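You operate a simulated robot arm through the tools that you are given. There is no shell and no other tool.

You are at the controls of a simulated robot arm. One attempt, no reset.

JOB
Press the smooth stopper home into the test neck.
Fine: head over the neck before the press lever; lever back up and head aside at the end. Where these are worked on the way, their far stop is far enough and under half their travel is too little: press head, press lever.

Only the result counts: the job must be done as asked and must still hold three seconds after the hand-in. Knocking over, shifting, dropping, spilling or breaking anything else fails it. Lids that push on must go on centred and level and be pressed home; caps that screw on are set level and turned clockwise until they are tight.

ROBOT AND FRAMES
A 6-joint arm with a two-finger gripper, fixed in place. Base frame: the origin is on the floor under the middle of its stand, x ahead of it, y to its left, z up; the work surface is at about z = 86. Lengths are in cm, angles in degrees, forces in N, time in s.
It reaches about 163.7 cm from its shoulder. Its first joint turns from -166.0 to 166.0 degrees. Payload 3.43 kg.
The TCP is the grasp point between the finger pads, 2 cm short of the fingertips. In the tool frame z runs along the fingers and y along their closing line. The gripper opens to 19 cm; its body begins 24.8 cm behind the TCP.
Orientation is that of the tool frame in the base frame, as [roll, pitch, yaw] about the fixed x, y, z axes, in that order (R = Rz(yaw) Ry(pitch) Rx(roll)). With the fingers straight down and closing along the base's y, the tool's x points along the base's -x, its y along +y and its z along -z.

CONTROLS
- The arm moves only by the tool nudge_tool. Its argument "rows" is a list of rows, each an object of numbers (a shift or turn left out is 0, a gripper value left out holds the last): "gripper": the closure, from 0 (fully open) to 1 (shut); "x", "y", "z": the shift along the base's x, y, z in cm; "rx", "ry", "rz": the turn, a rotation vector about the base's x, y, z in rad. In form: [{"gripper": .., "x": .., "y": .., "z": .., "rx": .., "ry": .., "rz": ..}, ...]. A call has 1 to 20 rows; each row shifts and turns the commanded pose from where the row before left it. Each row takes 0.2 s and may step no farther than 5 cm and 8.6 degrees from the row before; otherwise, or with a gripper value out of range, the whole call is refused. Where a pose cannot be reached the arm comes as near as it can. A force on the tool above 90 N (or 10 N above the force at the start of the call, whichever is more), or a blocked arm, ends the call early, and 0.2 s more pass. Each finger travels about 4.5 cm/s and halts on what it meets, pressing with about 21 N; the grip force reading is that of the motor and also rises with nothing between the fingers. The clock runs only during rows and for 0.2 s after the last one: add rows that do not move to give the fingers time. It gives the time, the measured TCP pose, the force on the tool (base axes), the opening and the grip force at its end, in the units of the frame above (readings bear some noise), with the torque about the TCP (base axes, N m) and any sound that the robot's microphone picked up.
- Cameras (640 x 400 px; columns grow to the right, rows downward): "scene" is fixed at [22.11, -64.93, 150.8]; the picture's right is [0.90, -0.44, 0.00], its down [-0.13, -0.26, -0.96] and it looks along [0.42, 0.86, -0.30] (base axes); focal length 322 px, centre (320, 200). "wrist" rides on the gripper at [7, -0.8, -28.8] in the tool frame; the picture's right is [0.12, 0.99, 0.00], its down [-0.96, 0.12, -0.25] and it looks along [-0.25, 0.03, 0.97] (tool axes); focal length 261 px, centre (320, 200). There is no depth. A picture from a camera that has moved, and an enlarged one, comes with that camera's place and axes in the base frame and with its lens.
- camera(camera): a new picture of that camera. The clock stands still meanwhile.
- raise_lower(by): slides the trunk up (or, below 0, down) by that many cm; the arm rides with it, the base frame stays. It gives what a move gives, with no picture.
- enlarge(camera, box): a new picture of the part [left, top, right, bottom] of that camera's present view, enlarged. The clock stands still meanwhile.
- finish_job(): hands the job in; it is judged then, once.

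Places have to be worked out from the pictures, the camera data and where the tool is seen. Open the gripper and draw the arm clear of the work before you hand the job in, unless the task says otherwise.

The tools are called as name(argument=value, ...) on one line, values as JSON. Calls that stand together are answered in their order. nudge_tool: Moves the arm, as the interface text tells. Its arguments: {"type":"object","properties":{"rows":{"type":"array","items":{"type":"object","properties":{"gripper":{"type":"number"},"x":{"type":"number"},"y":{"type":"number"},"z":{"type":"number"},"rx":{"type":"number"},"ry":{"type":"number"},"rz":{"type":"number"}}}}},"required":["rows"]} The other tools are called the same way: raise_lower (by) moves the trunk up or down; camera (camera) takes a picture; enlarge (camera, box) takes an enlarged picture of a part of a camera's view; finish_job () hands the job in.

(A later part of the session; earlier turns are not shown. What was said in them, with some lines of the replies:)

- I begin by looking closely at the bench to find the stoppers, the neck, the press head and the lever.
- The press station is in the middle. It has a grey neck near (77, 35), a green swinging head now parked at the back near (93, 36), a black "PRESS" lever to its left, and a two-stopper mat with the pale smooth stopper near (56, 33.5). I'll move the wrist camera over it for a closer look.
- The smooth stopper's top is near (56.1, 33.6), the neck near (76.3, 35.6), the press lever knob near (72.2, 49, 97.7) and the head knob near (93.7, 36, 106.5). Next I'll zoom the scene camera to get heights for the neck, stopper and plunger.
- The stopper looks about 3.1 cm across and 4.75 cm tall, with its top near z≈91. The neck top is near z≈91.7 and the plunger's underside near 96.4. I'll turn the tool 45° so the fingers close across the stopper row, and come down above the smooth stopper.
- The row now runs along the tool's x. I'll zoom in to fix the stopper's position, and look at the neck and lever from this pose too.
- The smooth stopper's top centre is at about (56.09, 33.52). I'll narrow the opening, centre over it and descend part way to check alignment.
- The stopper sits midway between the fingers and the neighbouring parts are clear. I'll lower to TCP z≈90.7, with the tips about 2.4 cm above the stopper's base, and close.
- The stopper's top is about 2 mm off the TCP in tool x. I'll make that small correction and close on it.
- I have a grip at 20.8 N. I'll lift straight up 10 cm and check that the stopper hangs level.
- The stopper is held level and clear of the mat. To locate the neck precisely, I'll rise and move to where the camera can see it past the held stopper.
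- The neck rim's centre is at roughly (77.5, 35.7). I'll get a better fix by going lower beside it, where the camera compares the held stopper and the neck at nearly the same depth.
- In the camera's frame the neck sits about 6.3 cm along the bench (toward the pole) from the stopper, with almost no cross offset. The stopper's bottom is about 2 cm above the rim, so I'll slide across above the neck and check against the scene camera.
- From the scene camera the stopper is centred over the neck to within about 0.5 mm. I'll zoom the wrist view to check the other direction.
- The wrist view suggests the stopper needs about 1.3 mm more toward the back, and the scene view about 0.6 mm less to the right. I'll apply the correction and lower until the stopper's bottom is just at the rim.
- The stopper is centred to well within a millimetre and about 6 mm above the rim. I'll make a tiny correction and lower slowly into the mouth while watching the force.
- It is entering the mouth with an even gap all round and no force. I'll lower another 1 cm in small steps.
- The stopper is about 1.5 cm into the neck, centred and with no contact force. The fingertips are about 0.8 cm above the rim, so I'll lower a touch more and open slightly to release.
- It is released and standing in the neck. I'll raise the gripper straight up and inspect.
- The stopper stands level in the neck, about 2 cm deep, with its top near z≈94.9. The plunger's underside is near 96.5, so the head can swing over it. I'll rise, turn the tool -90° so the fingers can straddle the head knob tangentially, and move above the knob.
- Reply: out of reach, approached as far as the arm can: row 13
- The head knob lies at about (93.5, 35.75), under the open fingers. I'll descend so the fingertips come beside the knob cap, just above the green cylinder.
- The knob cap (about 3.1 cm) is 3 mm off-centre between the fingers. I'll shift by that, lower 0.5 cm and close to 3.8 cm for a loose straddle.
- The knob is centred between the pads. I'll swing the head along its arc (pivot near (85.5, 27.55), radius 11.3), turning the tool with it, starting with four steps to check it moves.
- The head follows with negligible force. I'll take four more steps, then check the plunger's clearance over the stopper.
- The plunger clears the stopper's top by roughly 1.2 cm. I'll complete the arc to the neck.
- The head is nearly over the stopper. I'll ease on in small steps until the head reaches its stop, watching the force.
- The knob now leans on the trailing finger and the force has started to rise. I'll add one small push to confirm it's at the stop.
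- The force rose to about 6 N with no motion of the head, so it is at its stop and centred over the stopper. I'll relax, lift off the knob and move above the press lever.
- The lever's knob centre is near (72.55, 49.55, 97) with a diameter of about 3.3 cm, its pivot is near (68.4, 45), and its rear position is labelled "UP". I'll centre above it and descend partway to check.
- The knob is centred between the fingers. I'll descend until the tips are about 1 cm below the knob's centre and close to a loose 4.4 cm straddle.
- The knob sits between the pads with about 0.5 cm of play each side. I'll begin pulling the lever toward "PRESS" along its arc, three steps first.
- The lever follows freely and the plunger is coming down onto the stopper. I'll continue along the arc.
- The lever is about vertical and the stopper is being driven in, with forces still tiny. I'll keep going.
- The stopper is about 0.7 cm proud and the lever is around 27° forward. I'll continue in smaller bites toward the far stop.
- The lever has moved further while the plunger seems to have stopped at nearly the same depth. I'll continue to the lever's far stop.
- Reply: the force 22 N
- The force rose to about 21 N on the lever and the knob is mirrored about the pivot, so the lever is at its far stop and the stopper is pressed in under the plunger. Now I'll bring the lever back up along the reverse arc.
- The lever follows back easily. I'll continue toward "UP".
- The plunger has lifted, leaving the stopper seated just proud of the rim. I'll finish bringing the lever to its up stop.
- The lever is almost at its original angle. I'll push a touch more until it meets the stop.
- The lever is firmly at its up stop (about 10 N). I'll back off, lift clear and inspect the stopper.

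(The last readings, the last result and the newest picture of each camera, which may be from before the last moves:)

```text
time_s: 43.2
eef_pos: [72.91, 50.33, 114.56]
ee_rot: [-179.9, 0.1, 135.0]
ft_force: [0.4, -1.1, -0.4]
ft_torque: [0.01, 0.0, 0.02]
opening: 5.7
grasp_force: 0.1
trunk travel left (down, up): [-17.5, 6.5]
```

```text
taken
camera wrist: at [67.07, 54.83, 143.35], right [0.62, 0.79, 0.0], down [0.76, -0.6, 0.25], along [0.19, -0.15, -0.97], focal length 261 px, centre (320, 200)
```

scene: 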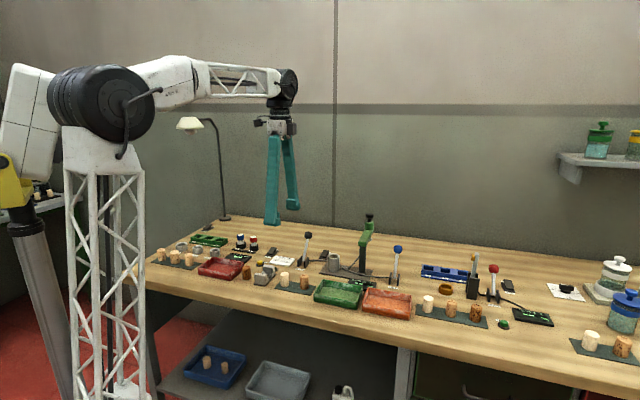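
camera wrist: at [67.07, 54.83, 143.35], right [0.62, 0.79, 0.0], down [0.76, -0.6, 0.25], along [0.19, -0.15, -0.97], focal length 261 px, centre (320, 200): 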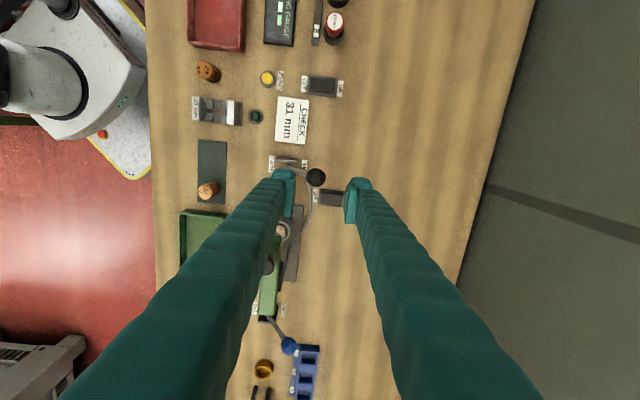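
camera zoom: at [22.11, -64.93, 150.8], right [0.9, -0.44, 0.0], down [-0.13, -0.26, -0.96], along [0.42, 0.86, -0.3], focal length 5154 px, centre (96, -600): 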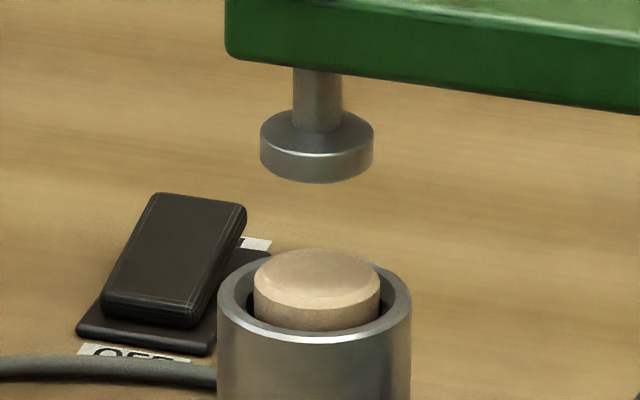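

The stopper is seated level and centred, the lever is up and the plunger retracted. Next I'll go back above the head knob to swing the head aside.

nudge_tool(rows=[{"x": 1.25, "y": -3.6}, {"x": 1.25, "y": -3.6}, {"x": 1.25, "y": -3.6}, {"x": 1.1, "y": -3.5}, {}])

enlarge(camera="wrist", box=[240, 140, 400, 240])

enlarge(camera="scene", box=[290, 185, 386, 245])

```text
time_s: 44.4
eef_pos: [77.41, 36.05, 114.6]
ee_rot: [-179.9, 0.0, 135.0]
ft_force: [-0.4, 0.9, 0.1]
ft_torque: [0.01, 0.06, -0.02]
opening: 5.68
grasp_force: 0.1
trunk travel left (down, up): [-17.5, 6.5]
```

```text
4.00 times, centred on (320, 190) of wrist
camera zoom: at [71.75, 40.47, 143.29], right [0.62, 0.79, 0.0], down [0.76, -0.6, 0.25], along [0.19, -0.15, -0.97], focal length 1043 px, centre (320, 240)
```

zoom: 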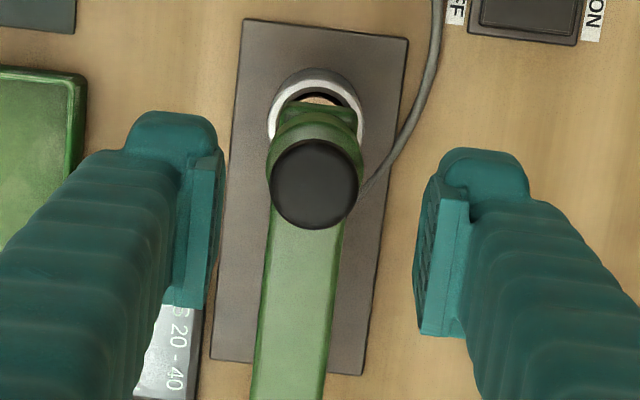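

```text
6.67 times, centred on (338, 215) of scene
camera zoom: at [22.11, -64.93, 150.8], right [0.9, -0.44, 0.0], down [-0.13, -0.26, -0.96], along [0.42, 0.86, -0.3], focal length 2148 px, centre (200, 100)
```

zoom: 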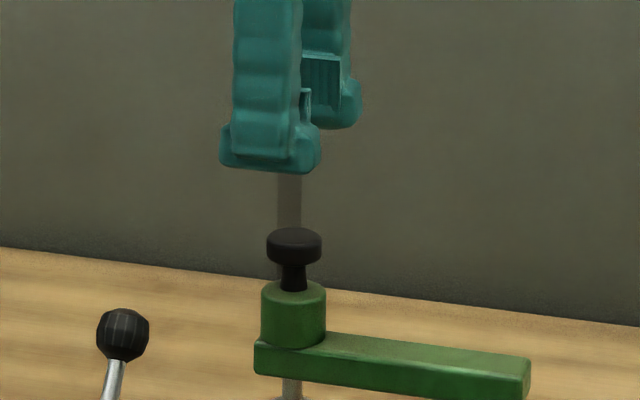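

The knob is about 3 mm from the gripper's centre line. I'll correct for that, descend to the knob and close to a loose straddle.

nudge_tool(rows=[{"x": 0.08, "y": -0.28, "z": -2.5}, {"z": -3}, {"z": -2.5}, {"gripper": 0.75}, {"gripper": 0.8}, {}])

enlarge(camera="wrist", box=[240, 140, 400, 240])

enlarge(camera="scene", box=[290, 195, 386, 255])

```text
time_s: 45.8
eef_pos: [77.87, 35.69, 106.28]
ee_rot: [179.9, 0.0, 135.0]
ft_force: [0.5, 0.0, -0.7]
ft_torque: [-0.02, 0.01, 0.01]
opening: 3.79
grasp_force: 0.1
trunk travel left (down, up): [-17.5, 6.5]
```

```text
4.00 times, centred on (320, 190) of wrist
camera zoom: at [72.17, 40.15, 135.12], right [0.62, 0.79, 0.0], down [0.76, -0.6, 0.25], along [0.19, -0.15, -0.97], focal length 1043 px, centre (320, 240)
```

zoom: 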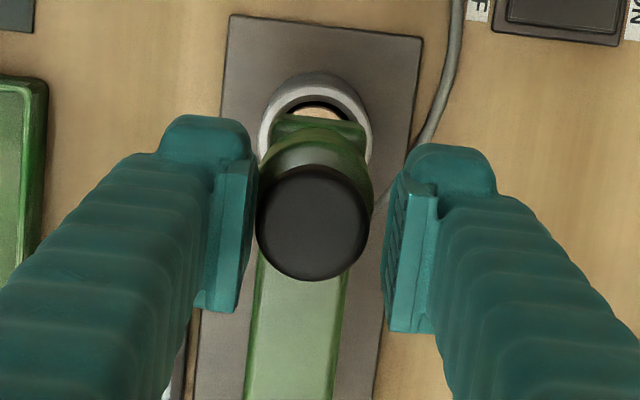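

```text
6.67 times, centred on (338, 225) of scene
camera zoom: at [22.11, -64.93, 150.8], right [0.9, -0.44, 0.0], down [-0.13, -0.26, -0.96], along [0.42, 0.86, -0.3], focal length 2148 px, centre (200, 33)
```

zoom: 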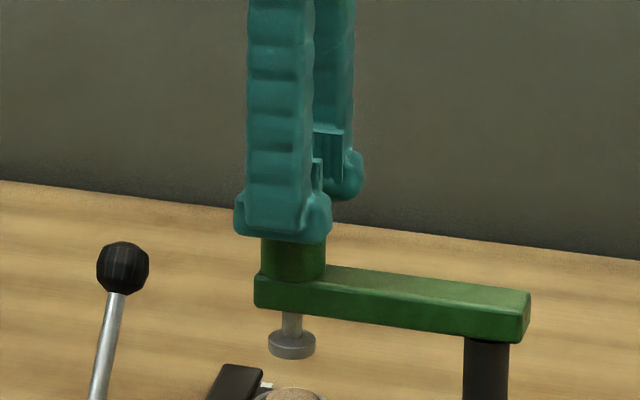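

The front finger rests against the knob. I'll swing the head back along the reverse arc.

nudge_tool(rows=[{"x": 1.11, "y": 0.98, "z": 0.15, "rz": -0.1309}, {"x": 1.23, "y": 0.82, "rz": -0.1309}, {"x": 1.32, "y": 0.65, "rz": -0.1309}, {"x": 1.4, "y": 0.48, "rz": -0.1309}, {"x": 1.45, "y": 0.28, "rz": -0.1309}, {"x": 1.47, "y": 0.1, "rz": -0.1309}])

enlarge(camera="wrist", box=[240, 140, 400, 240])

enlarge(camera="scene", box=[300, 195, 412, 265])

```text
time_s: 47.2
eef_pos: [85.66, 38.74, 106.47]
ee_rot: [-180.0, 0.0, 89.9]
ft_force: [-0.2, 0.0, -0.2]
ft_torque: [0.01, -0.09, 0.01]
opening: 3.84
grasp_force: 0.0
trunk travel left (down, up): [-17.5, 6.5]
```

```text
4.00 times, centred on (320, 190) of wrist
camera zoom: at [84.78, 45.87, 135.28], right [0.99, 0.12, 0.0], down [0.11, -0.96, 0.25], along [0.03, -0.25, -0.97], focal length 1043 px, centre (320, 240)
```

zoom: 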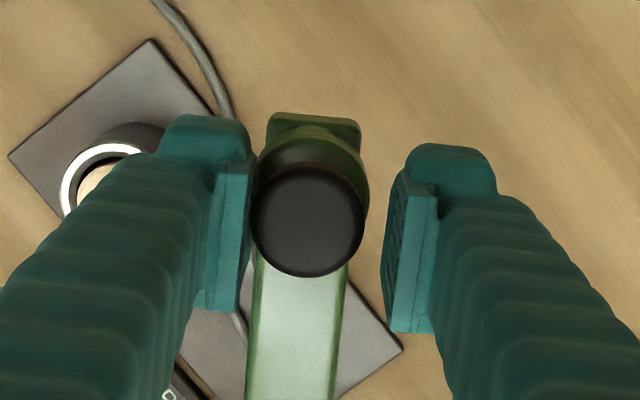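

```text
5.71 times, centred on (356, 230) of scene
camera zoom: at [22.11, -64.93, 150.8], right [0.9, -0.44, 0.0], down [-0.13, -0.26, -0.96], along [0.42, 0.86, -0.3], focal length 1841 px, centre (114, 29)
```

zoom: 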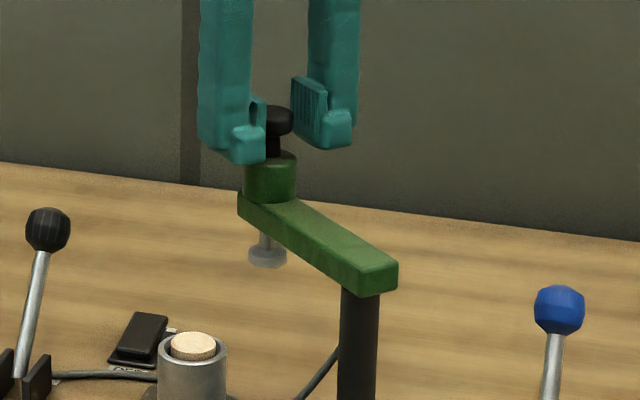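

The head is halfway back and the stopper stays put. I'll continue to the parked position.

nudge_tool(rows=[{"x": 1.47, "y": -0.1, "rz": -0.1309}, {"x": 1.45, "y": -0.28, "rz": -0.1309}, {"x": 1.4, "y": -0.48, "rz": -0.1309}, {"x": 1.32, "y": -0.65, "rz": -0.1309}, {"x": 1.23, "y": -0.82, "rz": -0.1309}, {"x": 1.0, "y": -0.88, "rz": -0.1178}])

enlarge(camera="wrist", box=[240, 140, 400, 240])

enlarge(camera="scene", box=[300, 195, 412, 265])

```text
time_s: 48.6
eef_pos: [93.46, 35.74, 106.31]
ee_rot: [179.9, 0.0, 45.6]
ft_force: [0.8, -0.7, 0.3]
ft_torque: [-0.04, -0.03, -0.02]
opening: 3.79
grasp_force: 0.0
trunk travel left (down, up): [-17.5, 6.5]
```

```text
4.00 times, centred on (320, 190) of wrist
camera zoom: at [97.73, 41.39, 135.16], right [0.79, -0.61, 0.0], down [-0.59, -0.77, 0.25], along [-0.15, -0.2, -0.97], focal length 1043 px, centre (320, 240)
```

zoom: 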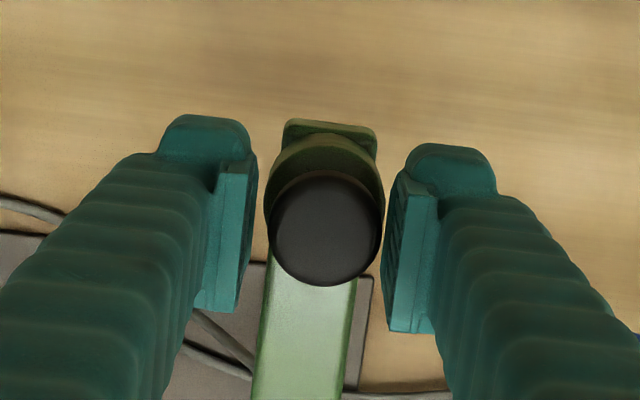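

```text
5.71 times, centred on (356, 230) of scene
camera zoom: at [22.11, -64.93, 150.8], right [0.9, -0.44, 0.0], down [-0.13, -0.26, -0.96], along [0.42, 0.86, -0.3], focal length 1841 px, centre (114, 29)
```

zoom: 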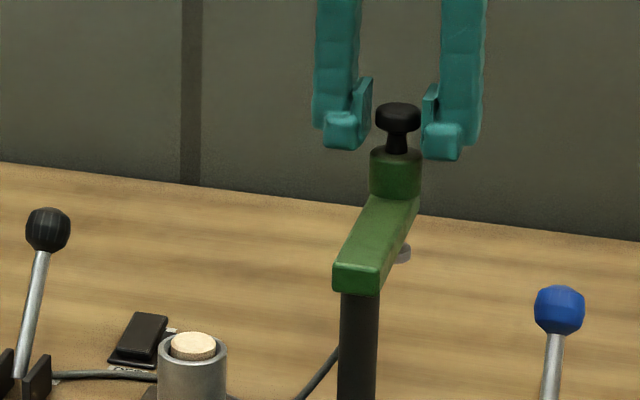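

The head is back at its original parked place. I'll nudge gently to confirm it's at the rest stop.

nudge_tool(rows=[{"x": 0.2, "y": -0.2}, {"x": 0.12, "y": -0.12}, {}])

enlarge(camera="wrist", box=[240, 140, 400, 240])

enlarge(camera="scene", box=[300, 195, 412, 265])

```text
time_s: 49.4
eef_pos: [93.81, 35.25, 106.45]
ee_rot: [180.0, 0.0, 45.6]
ft_force: [-0.5, 0.3, 0.1]
ft_torque: [0.05, -0.01, -0.02]
opening: 3.81
grasp_force: 0.0
trunk travel left (down, up): [-17.5, 6.5]
```

```text
4.00 times, centred on (320, 190) of wrist
camera zoom: at [98.03, 41.04, 135.13], right [0.79, -0.61, 0.0], down [-0.59, -0.77, 0.25], along [-0.15, -0.2, -0.97], focal length 1043 px, centre (320, 240)
```

zoom: 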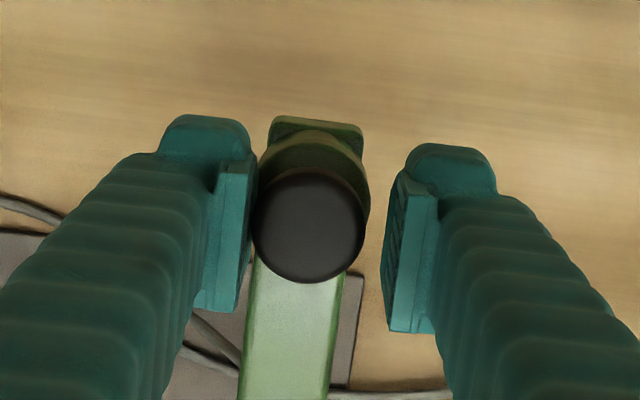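

```text
5.71 times, centred on (356, 230) of scene
camera zoom: at [22.11, -64.93, 150.8], right [0.9, -0.44, 0.0], down [-0.13, -0.26, -0.96], along [0.42, 0.86, -0.3], focal length 1841 px, centre (114, 29)
```

zoom: 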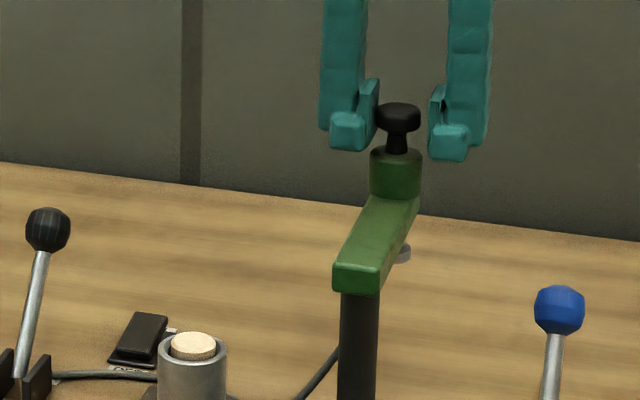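

The finger is just touching now. One more small push should show whether the head is on its stop.

nudge_tool(rows=[{"x": 0.12, "y": -0.12}, {}])

enlarge(camera="scene", box=[300, 195, 412, 265])

```text
time_s: 50.0
eef_pos: [93.95, 35.15, 106.26]
ee_rot: [-179.9, -0.1, 45.8]
ft_force: [-2.3, 0.7, 1.0]
ft_torque: [0.04, 0.02, 0.0]
opening: 3.89
grasp_force: 0.9
trunk travel left (down, up): [-17.5, 6.5]
```

```text
5.71 times, centred on (356, 230) of scene
camera zoom: at [22.11, -64.93, 150.8], right [0.9, -0.44, 0.0], down [-0.13, -0.26, -0.96], along [0.42, 0.86, -0.3], focal length 1841 px, centre (114, 29)
```

zoom: 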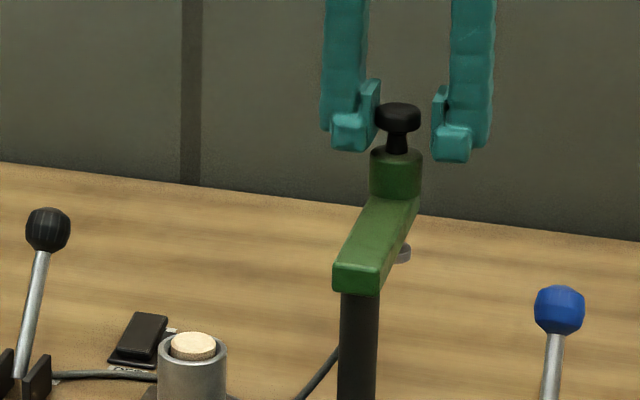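

The force rises with no head motion, so the head is parked on its stop. I'll back off, lift, open the gripper and draw the arm clear.

nudge_tool(rows=[{"x": -0.12, "y": 0.12}, {"x": -0.15, "y": 0.15}, {"z": 1.5}, {"z": 3}, {"z": 3}, {"x": -2, "z": 3}, {"x": -4, "z": 2}, {"x": -4, "z": 2}, {"x": -4, "z": 1}, {"x": -4, "gripper": 0.4}, {"x": -4, "gripper": 0.2}, {"x": -4, "gripper": 0.0}, {"x": -4, "gripper": 0.0}, {}, {}])

camera(camera="scene")

enlarge(camera="scene", box=[270, 205, 398, 285])

enlarge(camera="scene", box=[318, 240, 350, 260])

camera(camera="wrist")

```text
time_s: 53.2
eef_pos: [63.52, 35.24, 121.79]
ee_rot: [-179.9, 0.0, 45.7]
ft_force: [0.3, 0.1, 0.2]
ft_torque: [-0.02, -0.01, -0.02]
opening: 16.06
grasp_force: 0.0
trunk travel left (down, up): [-17.5, 6.5]
```

```text
taken
```

scene: 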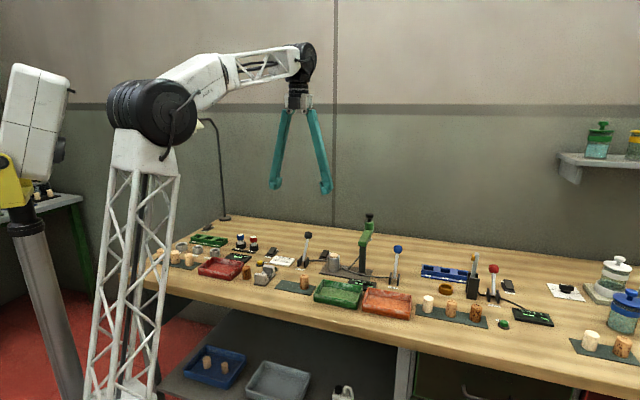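

```text
5.00 times, centred on (334, 245) of scene
camera zoom: at [22.11, -64.93, 150.8], right [0.9, -0.44, 0.0], down [-0.13, -0.26, -0.96], along [0.42, 0.86, -0.3], focal length 1611 px, centre (250, -25)
```

zoom: 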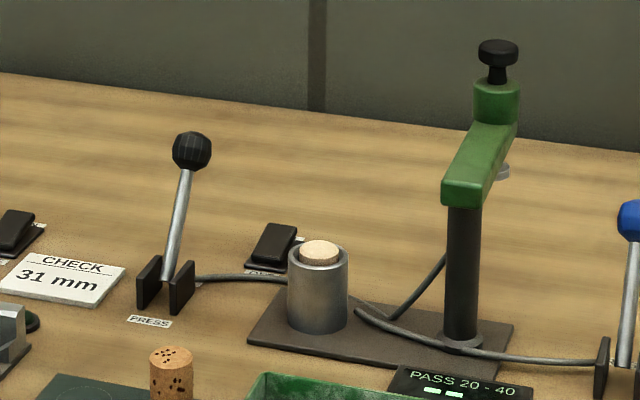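

```text
16.00 times, centred on (334, 250) of scene
camera zoom: at [22.11, -64.93, 150.8], right [0.9, -0.44, 0.0], down [-0.13, -0.26, -0.96], along [0.42, 0.86, -0.3], focal length 5154 px, centre (96, -600)
```

zoom: 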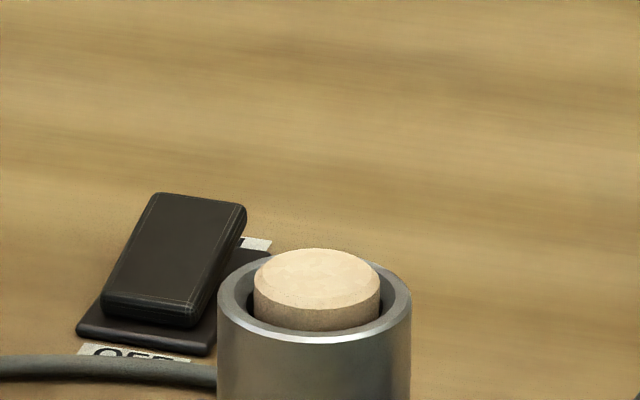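

```text
taken
camera wrist: at [67.82, 40.98, 150.5], right [0.79, -0.61, 0.0], down [-0.59, -0.77, 0.25], along [-0.15, -0.2, -0.97], focal length 261 px, centre (320, 200)
```

wrist: 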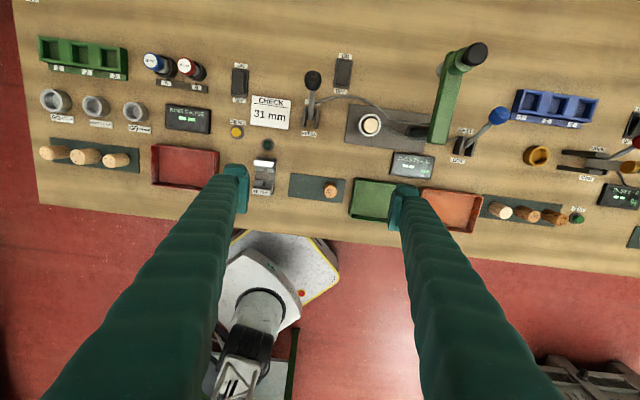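

The stopper is seated level in the neck, the lever is up, the head is parked and nothing else has moved. I'll retreat a little further with the gripper fully open before handing in.

nudge_tool(rows=[{"x": -1, "y": -4, "z": 2, "gripper": 0.0}, {"x": -1, "y": -4, "z": 2}, {"x": -1, "y": -4, "z": 2}, {"x": -1, "y": -4, "z": 2}, {"x": -1, "y": -4, "z": 2}, {}, {}])

enlarge(camera="scene", box=[140, 190, 460, 390])

```text
time_s: 54.8
eef_pos: [58.4, 15.3, 131.91]
ee_rot: [180.0, 0.0, 45.9]
ft_force: [-0.1, 0.4, 0.4]
ft_torque: [0.01, 0.0, 0.01]
opening: 18.99
grasp_force: 0.0
trunk travel left (down, up): [-17.5, 6.5]
```

```text
2.00 times, centred on (300, 290) of scene
camera zoom: at [22.11, -64.93, 150.8], right [0.9, -0.44, 0.0], down [-0.13, -0.26, -0.96], along [0.42, 0.86, -0.3], focal length 644 px, centre (360, 20)
```

zoom: 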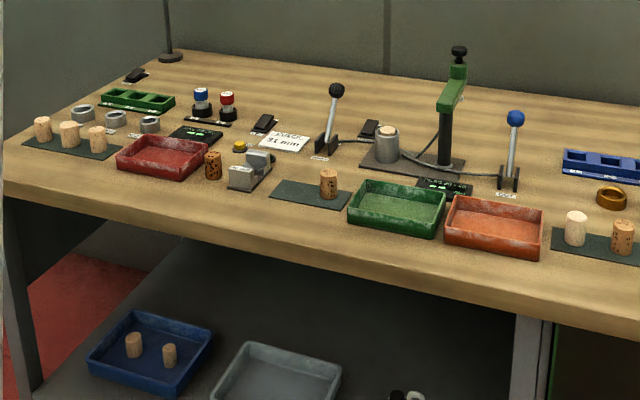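

The arm is clear with the gripper fully open. The stopper is pressed in, the lever is up, the head is aside and everything else is in place, so I'm handing in.

finish_job()

```text
The job is handed in.
```

The smooth stopper is pressed into the test neck and the job is handed in; no verdict came back with the hand-in. It sits level and centred, with its top about 0.6 cm above the rim.

- **Which stopper:** I took the pale one from the two-stopper mat beside the press, since the bench has other smooth-looking stoppers at other stations.
- **Head:** I swung it over the neck to its stop before touching the lever, and parked it back on its rest stop at the end.
- **Press lever:** I pulled it to its far stop (about 21 N) and returned it to its up stop. The plunger stopped sinking shortly before the lever reached its end, so I took the stopper as fully home.
- **Everything else:** in the last picture nothing else had moved or tipped. The gripper is open and the arm is clear of the bench.
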